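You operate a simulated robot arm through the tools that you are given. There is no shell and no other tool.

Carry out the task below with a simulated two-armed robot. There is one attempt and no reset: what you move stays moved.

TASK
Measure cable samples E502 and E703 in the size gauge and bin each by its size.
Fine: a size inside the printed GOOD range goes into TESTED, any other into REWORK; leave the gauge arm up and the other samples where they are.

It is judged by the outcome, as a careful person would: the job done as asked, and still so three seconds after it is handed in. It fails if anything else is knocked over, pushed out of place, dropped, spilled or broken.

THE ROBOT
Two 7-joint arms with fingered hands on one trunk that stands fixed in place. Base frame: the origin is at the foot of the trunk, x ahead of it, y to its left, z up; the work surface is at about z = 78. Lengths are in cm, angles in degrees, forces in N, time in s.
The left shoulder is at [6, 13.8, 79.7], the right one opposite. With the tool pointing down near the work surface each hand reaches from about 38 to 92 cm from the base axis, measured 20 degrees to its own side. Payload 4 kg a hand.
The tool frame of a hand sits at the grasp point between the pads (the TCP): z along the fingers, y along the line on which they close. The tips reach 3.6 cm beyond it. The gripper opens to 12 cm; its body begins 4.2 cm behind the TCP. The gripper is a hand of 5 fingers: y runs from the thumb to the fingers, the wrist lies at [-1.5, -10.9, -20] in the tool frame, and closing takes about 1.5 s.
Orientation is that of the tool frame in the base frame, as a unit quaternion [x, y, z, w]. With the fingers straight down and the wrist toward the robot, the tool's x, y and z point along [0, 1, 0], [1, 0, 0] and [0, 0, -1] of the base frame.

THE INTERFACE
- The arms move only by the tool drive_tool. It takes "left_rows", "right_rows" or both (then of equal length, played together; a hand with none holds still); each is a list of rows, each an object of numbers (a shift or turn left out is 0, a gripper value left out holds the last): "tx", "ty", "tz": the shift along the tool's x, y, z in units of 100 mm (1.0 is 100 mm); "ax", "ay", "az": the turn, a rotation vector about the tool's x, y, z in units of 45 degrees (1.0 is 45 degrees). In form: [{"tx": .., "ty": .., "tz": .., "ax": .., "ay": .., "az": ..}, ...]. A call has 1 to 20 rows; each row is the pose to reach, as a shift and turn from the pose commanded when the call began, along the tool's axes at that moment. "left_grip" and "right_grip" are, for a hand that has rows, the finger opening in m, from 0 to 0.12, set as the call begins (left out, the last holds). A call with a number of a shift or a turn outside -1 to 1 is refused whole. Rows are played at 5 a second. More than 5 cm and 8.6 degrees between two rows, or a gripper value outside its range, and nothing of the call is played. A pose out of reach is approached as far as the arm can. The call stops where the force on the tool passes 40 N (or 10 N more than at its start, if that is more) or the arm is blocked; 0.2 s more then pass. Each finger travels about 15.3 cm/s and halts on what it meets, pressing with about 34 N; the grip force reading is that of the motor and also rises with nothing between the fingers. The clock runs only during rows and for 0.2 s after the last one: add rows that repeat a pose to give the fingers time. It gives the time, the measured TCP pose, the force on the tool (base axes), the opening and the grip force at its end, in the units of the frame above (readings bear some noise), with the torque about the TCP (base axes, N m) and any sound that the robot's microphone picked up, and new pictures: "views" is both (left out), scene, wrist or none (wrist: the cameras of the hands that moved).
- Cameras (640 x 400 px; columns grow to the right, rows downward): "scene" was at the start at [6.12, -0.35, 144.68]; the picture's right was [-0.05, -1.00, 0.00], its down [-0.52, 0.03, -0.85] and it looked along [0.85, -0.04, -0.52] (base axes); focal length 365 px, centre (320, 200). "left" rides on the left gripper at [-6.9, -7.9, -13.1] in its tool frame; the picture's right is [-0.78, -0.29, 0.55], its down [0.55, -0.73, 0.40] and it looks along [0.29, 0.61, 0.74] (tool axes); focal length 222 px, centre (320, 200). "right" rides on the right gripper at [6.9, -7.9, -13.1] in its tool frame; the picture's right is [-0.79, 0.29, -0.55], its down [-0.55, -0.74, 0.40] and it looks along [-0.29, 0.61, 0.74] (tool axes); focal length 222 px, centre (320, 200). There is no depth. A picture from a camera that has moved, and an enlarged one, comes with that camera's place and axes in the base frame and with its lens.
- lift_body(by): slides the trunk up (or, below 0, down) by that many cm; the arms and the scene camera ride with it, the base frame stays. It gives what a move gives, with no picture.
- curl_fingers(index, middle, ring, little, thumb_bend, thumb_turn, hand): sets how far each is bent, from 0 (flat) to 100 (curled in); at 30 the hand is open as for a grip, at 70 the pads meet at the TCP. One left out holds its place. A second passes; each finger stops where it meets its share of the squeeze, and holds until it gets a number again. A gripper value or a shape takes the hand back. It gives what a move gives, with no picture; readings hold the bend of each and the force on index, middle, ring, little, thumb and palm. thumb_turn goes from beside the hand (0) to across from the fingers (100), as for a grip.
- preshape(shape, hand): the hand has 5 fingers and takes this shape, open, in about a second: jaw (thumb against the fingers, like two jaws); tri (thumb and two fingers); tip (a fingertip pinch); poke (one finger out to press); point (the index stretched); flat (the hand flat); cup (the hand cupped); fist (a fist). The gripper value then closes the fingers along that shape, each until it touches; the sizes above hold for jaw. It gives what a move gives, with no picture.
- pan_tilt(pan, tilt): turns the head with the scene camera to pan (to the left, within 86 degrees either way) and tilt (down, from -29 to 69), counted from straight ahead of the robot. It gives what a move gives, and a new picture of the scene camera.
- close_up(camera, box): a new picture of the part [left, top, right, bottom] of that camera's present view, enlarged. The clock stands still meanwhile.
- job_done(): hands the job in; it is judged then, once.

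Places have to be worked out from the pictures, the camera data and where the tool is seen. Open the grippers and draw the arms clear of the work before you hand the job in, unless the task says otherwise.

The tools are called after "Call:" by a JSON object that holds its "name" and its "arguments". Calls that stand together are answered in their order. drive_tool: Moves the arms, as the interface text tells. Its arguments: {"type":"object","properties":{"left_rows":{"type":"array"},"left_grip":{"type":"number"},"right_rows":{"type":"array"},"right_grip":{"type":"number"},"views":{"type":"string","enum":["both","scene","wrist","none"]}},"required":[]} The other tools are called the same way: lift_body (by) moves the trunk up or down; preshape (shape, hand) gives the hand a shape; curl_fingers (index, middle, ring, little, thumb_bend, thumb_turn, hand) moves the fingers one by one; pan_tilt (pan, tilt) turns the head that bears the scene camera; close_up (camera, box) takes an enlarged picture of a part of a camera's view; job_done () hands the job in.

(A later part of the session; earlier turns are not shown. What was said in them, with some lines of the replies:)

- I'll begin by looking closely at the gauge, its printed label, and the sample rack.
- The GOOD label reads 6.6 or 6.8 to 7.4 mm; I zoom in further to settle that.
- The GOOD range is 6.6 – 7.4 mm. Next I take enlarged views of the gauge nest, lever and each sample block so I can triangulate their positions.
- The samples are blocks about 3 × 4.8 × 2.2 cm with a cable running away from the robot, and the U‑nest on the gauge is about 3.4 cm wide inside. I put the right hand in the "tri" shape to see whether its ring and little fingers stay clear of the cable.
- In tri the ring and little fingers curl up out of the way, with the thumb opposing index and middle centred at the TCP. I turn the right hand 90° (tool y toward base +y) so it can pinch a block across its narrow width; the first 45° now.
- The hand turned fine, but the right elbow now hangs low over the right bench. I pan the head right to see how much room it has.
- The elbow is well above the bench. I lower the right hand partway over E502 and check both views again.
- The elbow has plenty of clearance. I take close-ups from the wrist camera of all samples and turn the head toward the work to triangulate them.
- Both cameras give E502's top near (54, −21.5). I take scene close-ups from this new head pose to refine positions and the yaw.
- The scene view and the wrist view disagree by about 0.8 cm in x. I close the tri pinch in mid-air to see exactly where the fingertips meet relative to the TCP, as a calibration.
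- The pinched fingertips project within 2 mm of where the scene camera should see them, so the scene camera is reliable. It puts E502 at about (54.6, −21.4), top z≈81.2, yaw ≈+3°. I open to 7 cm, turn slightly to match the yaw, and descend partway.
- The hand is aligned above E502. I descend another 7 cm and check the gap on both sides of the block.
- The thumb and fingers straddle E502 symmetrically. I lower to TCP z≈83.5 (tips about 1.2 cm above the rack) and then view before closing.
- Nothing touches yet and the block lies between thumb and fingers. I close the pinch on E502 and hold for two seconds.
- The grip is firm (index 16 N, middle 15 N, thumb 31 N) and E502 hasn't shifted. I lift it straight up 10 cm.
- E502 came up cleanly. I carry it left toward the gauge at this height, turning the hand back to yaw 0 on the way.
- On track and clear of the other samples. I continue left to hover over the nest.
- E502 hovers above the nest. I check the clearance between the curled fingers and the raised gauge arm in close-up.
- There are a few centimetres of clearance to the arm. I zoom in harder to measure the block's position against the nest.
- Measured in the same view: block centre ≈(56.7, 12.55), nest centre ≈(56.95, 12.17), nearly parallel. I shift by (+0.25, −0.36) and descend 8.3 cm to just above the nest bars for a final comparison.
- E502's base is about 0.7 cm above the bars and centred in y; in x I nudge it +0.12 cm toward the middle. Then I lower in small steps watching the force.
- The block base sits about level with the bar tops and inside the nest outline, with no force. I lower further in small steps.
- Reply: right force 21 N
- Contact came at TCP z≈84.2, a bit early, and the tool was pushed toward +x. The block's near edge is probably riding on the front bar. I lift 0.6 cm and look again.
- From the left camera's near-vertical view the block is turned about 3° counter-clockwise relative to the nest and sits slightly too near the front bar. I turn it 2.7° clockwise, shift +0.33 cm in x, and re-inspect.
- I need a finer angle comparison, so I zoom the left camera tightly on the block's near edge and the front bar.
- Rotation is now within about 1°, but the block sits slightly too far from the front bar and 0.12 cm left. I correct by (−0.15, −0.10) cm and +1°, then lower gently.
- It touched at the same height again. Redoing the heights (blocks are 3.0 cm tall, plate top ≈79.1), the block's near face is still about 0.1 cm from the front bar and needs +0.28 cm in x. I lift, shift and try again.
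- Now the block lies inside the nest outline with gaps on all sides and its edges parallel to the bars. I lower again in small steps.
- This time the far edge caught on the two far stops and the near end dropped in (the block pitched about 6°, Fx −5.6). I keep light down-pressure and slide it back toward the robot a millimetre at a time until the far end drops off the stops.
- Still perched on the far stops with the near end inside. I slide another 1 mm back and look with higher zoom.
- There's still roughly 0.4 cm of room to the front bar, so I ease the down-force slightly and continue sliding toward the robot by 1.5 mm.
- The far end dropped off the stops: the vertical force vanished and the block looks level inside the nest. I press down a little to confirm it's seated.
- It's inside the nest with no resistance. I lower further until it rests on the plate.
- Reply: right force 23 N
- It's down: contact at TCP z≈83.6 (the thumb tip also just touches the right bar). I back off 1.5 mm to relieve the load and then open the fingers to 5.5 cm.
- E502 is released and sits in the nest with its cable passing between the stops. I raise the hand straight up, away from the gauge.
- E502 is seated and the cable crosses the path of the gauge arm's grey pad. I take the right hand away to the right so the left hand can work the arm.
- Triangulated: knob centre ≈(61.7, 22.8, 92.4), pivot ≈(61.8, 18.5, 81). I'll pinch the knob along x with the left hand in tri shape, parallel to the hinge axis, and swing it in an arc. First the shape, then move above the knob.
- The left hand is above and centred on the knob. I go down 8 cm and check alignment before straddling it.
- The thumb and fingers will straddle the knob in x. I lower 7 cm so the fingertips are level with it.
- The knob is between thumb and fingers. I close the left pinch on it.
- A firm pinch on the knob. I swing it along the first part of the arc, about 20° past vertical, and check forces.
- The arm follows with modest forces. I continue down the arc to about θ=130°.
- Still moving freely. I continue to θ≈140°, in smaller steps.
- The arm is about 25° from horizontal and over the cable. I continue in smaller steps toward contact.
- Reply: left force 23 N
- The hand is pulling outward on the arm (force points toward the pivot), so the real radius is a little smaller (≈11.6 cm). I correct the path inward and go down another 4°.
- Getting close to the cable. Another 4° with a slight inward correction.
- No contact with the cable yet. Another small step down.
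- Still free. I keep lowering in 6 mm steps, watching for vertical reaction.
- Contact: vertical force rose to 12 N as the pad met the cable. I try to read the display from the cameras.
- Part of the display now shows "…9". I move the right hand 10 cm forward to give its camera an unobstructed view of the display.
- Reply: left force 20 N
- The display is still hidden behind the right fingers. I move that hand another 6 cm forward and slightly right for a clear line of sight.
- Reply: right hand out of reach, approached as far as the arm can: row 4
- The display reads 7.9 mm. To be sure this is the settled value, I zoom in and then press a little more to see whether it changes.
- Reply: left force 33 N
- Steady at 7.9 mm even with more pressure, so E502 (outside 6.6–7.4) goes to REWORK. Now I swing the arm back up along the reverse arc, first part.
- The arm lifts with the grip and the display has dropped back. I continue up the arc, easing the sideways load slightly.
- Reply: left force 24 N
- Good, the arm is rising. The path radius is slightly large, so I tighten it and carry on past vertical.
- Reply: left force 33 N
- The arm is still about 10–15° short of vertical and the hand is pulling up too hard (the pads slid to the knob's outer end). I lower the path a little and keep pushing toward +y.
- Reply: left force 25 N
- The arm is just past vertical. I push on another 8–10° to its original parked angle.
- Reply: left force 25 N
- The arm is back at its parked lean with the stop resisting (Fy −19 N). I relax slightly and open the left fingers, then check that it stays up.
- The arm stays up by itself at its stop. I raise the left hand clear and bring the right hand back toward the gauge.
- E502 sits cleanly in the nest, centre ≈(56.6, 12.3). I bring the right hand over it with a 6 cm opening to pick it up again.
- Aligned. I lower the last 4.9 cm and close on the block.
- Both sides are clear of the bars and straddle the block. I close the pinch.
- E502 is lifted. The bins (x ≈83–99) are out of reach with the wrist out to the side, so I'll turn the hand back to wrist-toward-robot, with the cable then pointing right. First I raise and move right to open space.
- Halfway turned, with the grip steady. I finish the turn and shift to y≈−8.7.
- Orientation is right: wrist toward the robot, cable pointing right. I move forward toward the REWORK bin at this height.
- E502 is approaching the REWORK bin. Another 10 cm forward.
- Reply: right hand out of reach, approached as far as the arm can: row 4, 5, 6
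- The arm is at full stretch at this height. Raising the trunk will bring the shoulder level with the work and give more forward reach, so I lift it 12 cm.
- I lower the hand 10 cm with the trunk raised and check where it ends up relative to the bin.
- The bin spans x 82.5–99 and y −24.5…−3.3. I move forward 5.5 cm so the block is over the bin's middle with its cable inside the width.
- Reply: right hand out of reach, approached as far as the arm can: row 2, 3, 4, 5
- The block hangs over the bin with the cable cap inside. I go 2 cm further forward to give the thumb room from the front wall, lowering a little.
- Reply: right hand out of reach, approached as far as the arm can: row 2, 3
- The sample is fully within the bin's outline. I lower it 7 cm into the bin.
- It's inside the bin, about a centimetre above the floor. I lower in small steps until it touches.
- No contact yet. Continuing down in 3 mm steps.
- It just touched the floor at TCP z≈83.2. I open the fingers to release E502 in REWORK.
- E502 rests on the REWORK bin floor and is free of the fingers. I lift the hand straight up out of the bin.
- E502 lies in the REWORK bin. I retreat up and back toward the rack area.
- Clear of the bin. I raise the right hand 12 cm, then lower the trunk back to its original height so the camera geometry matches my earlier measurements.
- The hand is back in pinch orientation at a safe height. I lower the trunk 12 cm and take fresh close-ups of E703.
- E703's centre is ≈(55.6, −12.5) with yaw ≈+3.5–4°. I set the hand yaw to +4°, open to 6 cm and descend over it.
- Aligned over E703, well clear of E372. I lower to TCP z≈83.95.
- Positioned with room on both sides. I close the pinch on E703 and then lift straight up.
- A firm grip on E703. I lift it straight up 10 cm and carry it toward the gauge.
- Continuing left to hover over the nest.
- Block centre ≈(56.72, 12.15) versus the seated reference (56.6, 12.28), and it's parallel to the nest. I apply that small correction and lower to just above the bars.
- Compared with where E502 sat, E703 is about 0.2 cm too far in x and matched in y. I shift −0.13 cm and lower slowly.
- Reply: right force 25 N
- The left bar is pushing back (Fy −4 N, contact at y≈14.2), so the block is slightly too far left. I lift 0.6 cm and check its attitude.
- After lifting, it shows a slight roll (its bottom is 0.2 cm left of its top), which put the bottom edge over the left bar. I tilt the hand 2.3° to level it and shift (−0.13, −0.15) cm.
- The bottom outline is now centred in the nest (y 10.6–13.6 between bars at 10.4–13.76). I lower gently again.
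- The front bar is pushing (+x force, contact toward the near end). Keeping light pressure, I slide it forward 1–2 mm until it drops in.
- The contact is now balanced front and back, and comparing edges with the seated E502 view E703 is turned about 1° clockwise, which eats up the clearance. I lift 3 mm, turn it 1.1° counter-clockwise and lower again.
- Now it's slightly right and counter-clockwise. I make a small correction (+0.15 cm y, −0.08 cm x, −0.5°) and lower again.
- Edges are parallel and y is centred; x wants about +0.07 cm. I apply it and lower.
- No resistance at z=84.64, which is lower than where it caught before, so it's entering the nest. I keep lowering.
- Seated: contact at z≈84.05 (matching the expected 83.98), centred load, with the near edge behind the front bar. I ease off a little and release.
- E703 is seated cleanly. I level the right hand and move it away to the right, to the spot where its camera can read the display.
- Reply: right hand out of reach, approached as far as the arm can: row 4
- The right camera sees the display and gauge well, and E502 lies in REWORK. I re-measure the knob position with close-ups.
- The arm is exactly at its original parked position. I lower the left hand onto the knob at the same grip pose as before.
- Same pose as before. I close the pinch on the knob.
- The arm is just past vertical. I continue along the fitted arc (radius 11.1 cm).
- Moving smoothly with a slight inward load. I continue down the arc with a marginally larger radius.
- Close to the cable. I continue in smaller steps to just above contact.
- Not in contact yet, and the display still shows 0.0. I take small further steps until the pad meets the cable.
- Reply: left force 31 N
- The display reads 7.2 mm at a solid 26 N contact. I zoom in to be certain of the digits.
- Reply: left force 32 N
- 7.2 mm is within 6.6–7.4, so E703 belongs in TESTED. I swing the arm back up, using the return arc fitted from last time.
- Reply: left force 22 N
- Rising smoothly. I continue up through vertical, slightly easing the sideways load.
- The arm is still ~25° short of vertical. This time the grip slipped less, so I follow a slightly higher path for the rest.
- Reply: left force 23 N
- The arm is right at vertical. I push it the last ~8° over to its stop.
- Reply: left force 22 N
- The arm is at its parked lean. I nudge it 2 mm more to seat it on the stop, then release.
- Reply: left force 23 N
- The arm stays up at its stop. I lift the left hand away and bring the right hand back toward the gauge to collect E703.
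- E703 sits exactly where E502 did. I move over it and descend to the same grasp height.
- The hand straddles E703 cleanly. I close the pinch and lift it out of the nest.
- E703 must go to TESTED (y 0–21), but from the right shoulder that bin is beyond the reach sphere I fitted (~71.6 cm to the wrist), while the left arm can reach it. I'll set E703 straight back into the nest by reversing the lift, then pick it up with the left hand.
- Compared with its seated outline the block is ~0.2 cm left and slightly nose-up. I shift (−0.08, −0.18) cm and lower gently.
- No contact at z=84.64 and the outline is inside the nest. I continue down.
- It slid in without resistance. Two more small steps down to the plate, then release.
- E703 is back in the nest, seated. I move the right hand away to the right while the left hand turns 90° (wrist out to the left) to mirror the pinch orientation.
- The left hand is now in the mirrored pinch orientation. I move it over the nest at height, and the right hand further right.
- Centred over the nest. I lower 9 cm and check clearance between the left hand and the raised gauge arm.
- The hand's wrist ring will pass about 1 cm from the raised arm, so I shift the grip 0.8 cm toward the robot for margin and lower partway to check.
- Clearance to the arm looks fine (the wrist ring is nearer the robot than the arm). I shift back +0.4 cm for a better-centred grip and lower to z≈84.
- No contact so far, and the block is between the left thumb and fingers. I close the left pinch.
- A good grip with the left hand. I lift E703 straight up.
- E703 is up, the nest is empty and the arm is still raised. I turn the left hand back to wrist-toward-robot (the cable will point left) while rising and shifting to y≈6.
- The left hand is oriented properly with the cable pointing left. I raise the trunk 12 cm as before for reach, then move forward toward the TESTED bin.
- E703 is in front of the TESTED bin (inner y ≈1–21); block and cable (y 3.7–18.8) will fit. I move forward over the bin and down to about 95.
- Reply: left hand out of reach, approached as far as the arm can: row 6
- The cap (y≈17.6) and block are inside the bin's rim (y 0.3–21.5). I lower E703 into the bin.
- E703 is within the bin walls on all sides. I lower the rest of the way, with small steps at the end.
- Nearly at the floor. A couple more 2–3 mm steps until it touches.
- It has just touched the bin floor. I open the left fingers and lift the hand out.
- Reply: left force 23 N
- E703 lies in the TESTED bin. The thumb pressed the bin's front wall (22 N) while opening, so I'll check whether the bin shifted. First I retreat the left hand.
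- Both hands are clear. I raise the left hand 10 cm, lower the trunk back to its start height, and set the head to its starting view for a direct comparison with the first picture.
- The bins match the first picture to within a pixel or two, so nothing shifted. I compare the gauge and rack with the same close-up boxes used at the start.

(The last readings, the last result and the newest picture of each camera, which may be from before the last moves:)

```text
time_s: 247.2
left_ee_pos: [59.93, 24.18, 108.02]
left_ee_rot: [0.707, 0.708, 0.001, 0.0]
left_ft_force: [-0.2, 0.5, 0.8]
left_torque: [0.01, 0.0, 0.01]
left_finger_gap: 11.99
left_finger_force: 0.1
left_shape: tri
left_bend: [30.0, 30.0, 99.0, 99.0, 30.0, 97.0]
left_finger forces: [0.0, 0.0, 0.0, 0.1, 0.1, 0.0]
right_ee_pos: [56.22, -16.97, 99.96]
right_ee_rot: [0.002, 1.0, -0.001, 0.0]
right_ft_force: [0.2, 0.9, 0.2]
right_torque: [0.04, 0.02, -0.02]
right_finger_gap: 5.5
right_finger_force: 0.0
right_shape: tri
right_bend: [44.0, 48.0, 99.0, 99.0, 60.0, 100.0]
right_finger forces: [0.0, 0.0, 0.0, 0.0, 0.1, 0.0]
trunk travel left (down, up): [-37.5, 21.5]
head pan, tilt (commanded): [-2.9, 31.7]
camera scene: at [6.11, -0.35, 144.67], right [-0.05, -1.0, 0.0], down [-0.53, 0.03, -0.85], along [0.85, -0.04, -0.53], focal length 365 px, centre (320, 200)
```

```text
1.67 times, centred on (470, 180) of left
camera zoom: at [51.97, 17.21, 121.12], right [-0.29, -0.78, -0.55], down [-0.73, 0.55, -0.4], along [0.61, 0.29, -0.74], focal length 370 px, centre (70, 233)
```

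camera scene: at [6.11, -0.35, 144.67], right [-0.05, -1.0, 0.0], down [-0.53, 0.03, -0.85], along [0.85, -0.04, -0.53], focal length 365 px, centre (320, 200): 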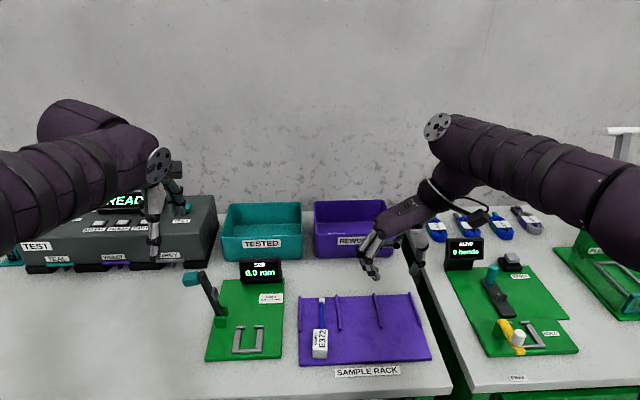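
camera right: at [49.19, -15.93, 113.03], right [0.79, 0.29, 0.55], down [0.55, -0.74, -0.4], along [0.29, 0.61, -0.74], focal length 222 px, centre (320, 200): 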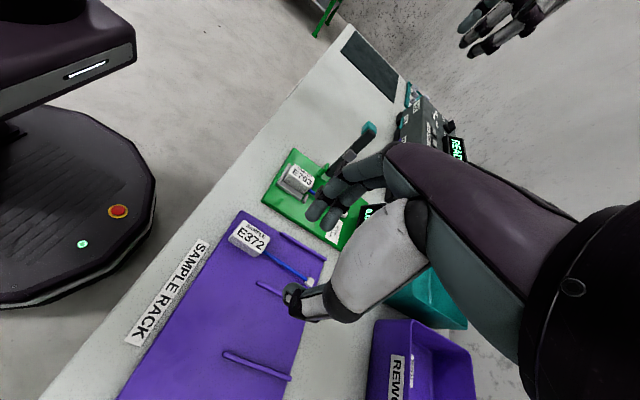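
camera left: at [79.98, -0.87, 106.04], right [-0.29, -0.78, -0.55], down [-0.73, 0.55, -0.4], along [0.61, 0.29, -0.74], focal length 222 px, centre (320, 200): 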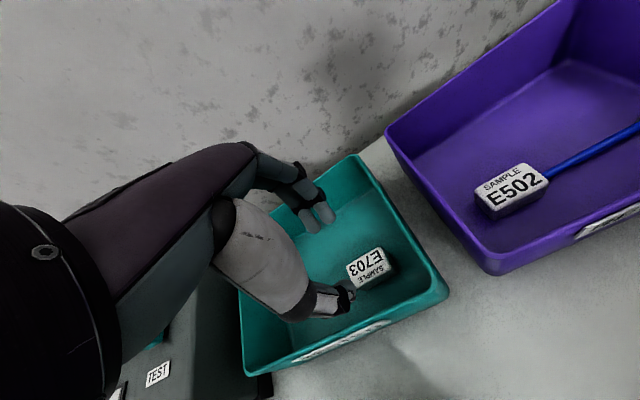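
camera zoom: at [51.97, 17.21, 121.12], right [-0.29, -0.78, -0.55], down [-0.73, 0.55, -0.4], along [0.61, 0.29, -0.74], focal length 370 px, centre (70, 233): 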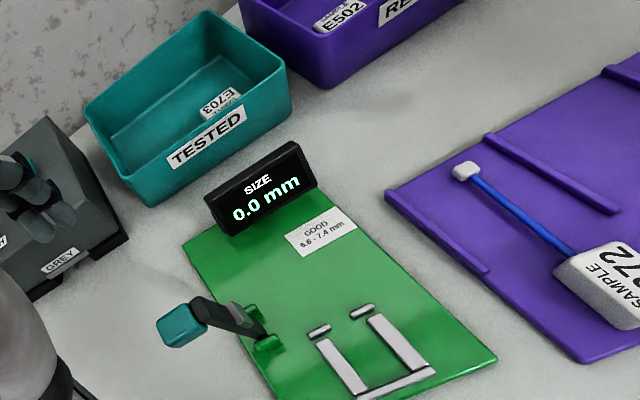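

Everything matches the starting view: gauge, rack and E372 unmoved, gauge arm up, E703 in TESTED and E502 in REWORK. I raise both hands clear and open the right gripper.

Call:
{"name": "drive_tool", "arguments": {"left_rows": [{"tz": -0.2, "ty": -0.05}, {"tz": -0.4, "ty": -0.1}, {"tz": -0.6, "ty": -0.2}, {"tz": -0.8, "ty": -0.3}, {"tz": -1.0, "ty": -0.4}, {"tz": -1.0, "ty": -0.5}, {"tz": -1.0, "ty": -0.5}], "right_rows": [{"tz": -0.2, "tx": 0.05}, {"tz": -0.4, "tx": 0.1}, {"tz": -0.6, "tx": 0.2}, {"tz": -0.8, "tx": 0.3}, {"tz": -1.0, "tx": 0.4}, {"tz": -1.0, "tx": 0.5}, {"tz": -1.0, "tx": 0.5}], "left_grip": 0.12, "right_grip": 0.12, "views": "none"}}

Call:
{"name": "drive_tool", "arguments": {"left_rows": [{"tz": -0.1}, {"tz": -0.2}, {"tz": -0.3}, {"tz": -0.3}], "right_rows": [{"tz": -0.2}, {"tz": -0.4}, {"tz": -0.6}, {"tz": -0.6}], "views": "both"}}

Call:
{"name": "close_up", "arguments": {"camera": "left", "box": [340, 20, 600, 280]}}

```text
time_s: 248.8
left_ee_pos: [54.69, 24.13, 118.09]
left_ee_rot: [0.707, 0.707, 0.0, 0.0]
left_ft_force: [-0.2, 0.9, 0.1]
left_torque: [0.0, 0.02, -0.03]
left_finger_gap: 11.97
left_finger_force: 0.1
left_shape: tri
left_bend: [30.0, 30.0, 99.0, 99.0, 30.0, 97.0]
left_finger forces: [0.0, 0.0, 0.0, 0.0, 0.0, 0.0]
right_ee_pos: [51.29, -17.06, 110.07]
right_ee_rot: [0.003, 1.0, 0.0, 0.0]
right_ft_force: [0.9, 0.4, 0.5]
right_torque: [0.02, 0.03, 0.01]
right_finger_gap: 11.97
right_finger_force: 0.0
right_shape: tri
right_bend: [30.0, 30.0, 99.0, 99.0, 30.0, 97.0]
right_finger forces: [0.0, 0.1, 0.0, 0.0, 0.1, 0.0]
trunk travel left (down, up): [-37.5, 21.5]
head pan, tilt (commanded): [-2.9, 31.7]
```

```text
time_s: 249.8
left_ee_pos: [54.94, 24.3, 120.99]
left_ee_rot: [0.708, 0.706, 0.0, 0.0]
left_ft_force: [-0.2, 0.8, 0.6]
left_torque: [0.02, 0.04, 0.01]
left_finger_gap: 11.95
left_finger_force: 0.0
left_shape: tri
left_bend: [30.0, 30.0, 99.0, 99.0, 30.0, 97.0]
left_finger forces: [0.0, 0.1, 0.0, 0.0, 0.0, 0.0]
right_ee_pos: [51.16, -16.97, 115.93]
right_ee_rot: [0.003, 1.0, -0.001, 0.001]
right_ft_force: [-0.2, -0.2, 0.2]
right_torque: [0.02, 0.05, 0.02]
right_finger_gap: 11.97
right_finger_force: 0.1
right_shape: tri
right_bend: [30.0, 30.0, 99.0, 99.0, 30.0, 97.0]
right_finger forces: [0.1, 0.0, 0.0, 0.1, 0.0, 0.0]
trunk travel left (down, up): [-37.5, 21.5]
head pan, tilt (commanded): [-2.9, 31.7]
camera scene: at [6.11, -0.35, 144.67], right [-0.05, -1.0, 0.0], down [-0.52, 0.03, -0.85], along [0.85, -0.04, -0.53], focal length 365 px, centre (320, 200)
camera right: at [44.12, -24.98, 129.01], right [0.79, 0.29, 0.55], down [0.55, -0.74, -0.4], along [0.29, 0.61, -0.74], focal length 222 px, centre (320, 200)
camera left: at [46.98, 17.3, 134.18], right [-0.29, -0.78, -0.55], down [-0.73, 0.55, -0.4], along [0.61, 0.29, -0.74], focal length 222 px, centre (320, 200)
```

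scene: 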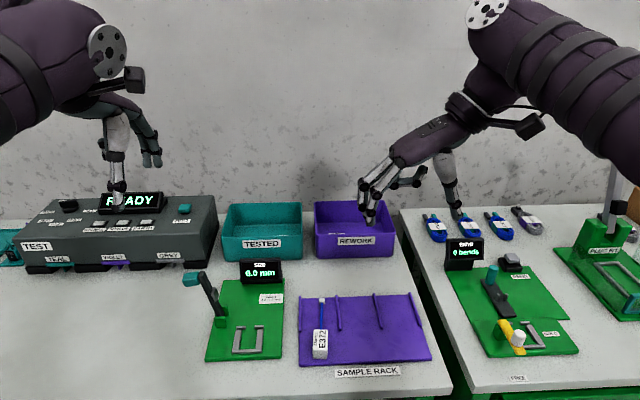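
right: 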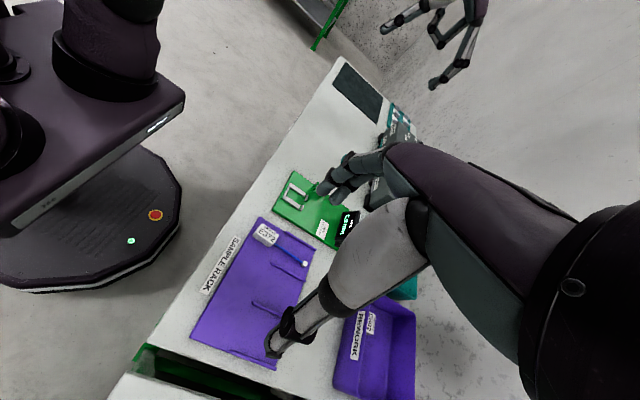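
left: 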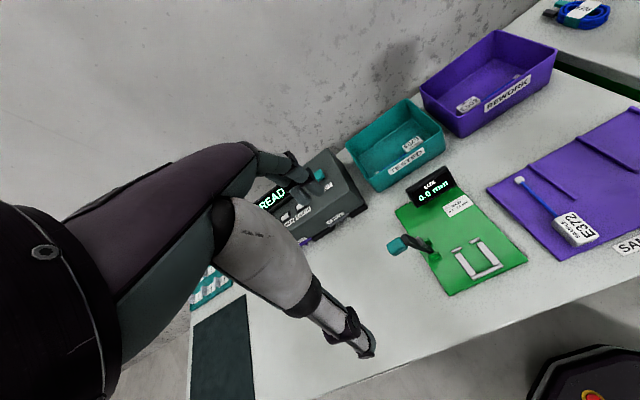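

```text
1.54 times, centred on (470, 150) of left
camera zoom: at [46.98, 17.3, 134.18], right [-0.29, -0.78, -0.55], down [-0.73, 0.55, -0.4], along [0.61, 0.29, -0.74], focal length 342 px, centre (89, 277)
```

zoom: 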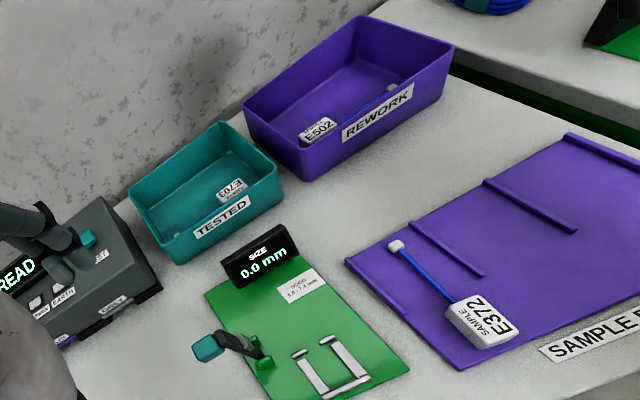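

E703 (7.2 mm) lies in TESTED and E502 (7.9 mm) in REWORK. The gauge arm is up, E372 is untouched in its slot, both grippers are open and the arms are clear. I hand the job in.

Call:
{"name": "job_done", "arguments": {}}

```text
The job is handed in.
```

Both samples are measured and binned against the printed GOOD range of 6.6 – 7.4 mm:

| Sample | Size | Bin |
|---|---|---|
| E502 | 7.9 mm, outside the range | REWORK |
| E703 | 7.2 mm, inside the range | TESTED |

The gauge arm is up, and E372 is still in its slot. Both grippers are open and the arms are clear of the work.

- **E703 changed hands:** the right arm could not reach the TESTED bin. I set E703 back in the gauge nest after measuring it and finished with the left hand.
- **TESTED bin was pressed:** as the left hand let go of E703, its thumb pushed on the inside of the bin's front wall with about 22 N. Compared with the first picture, the bin had not moved.
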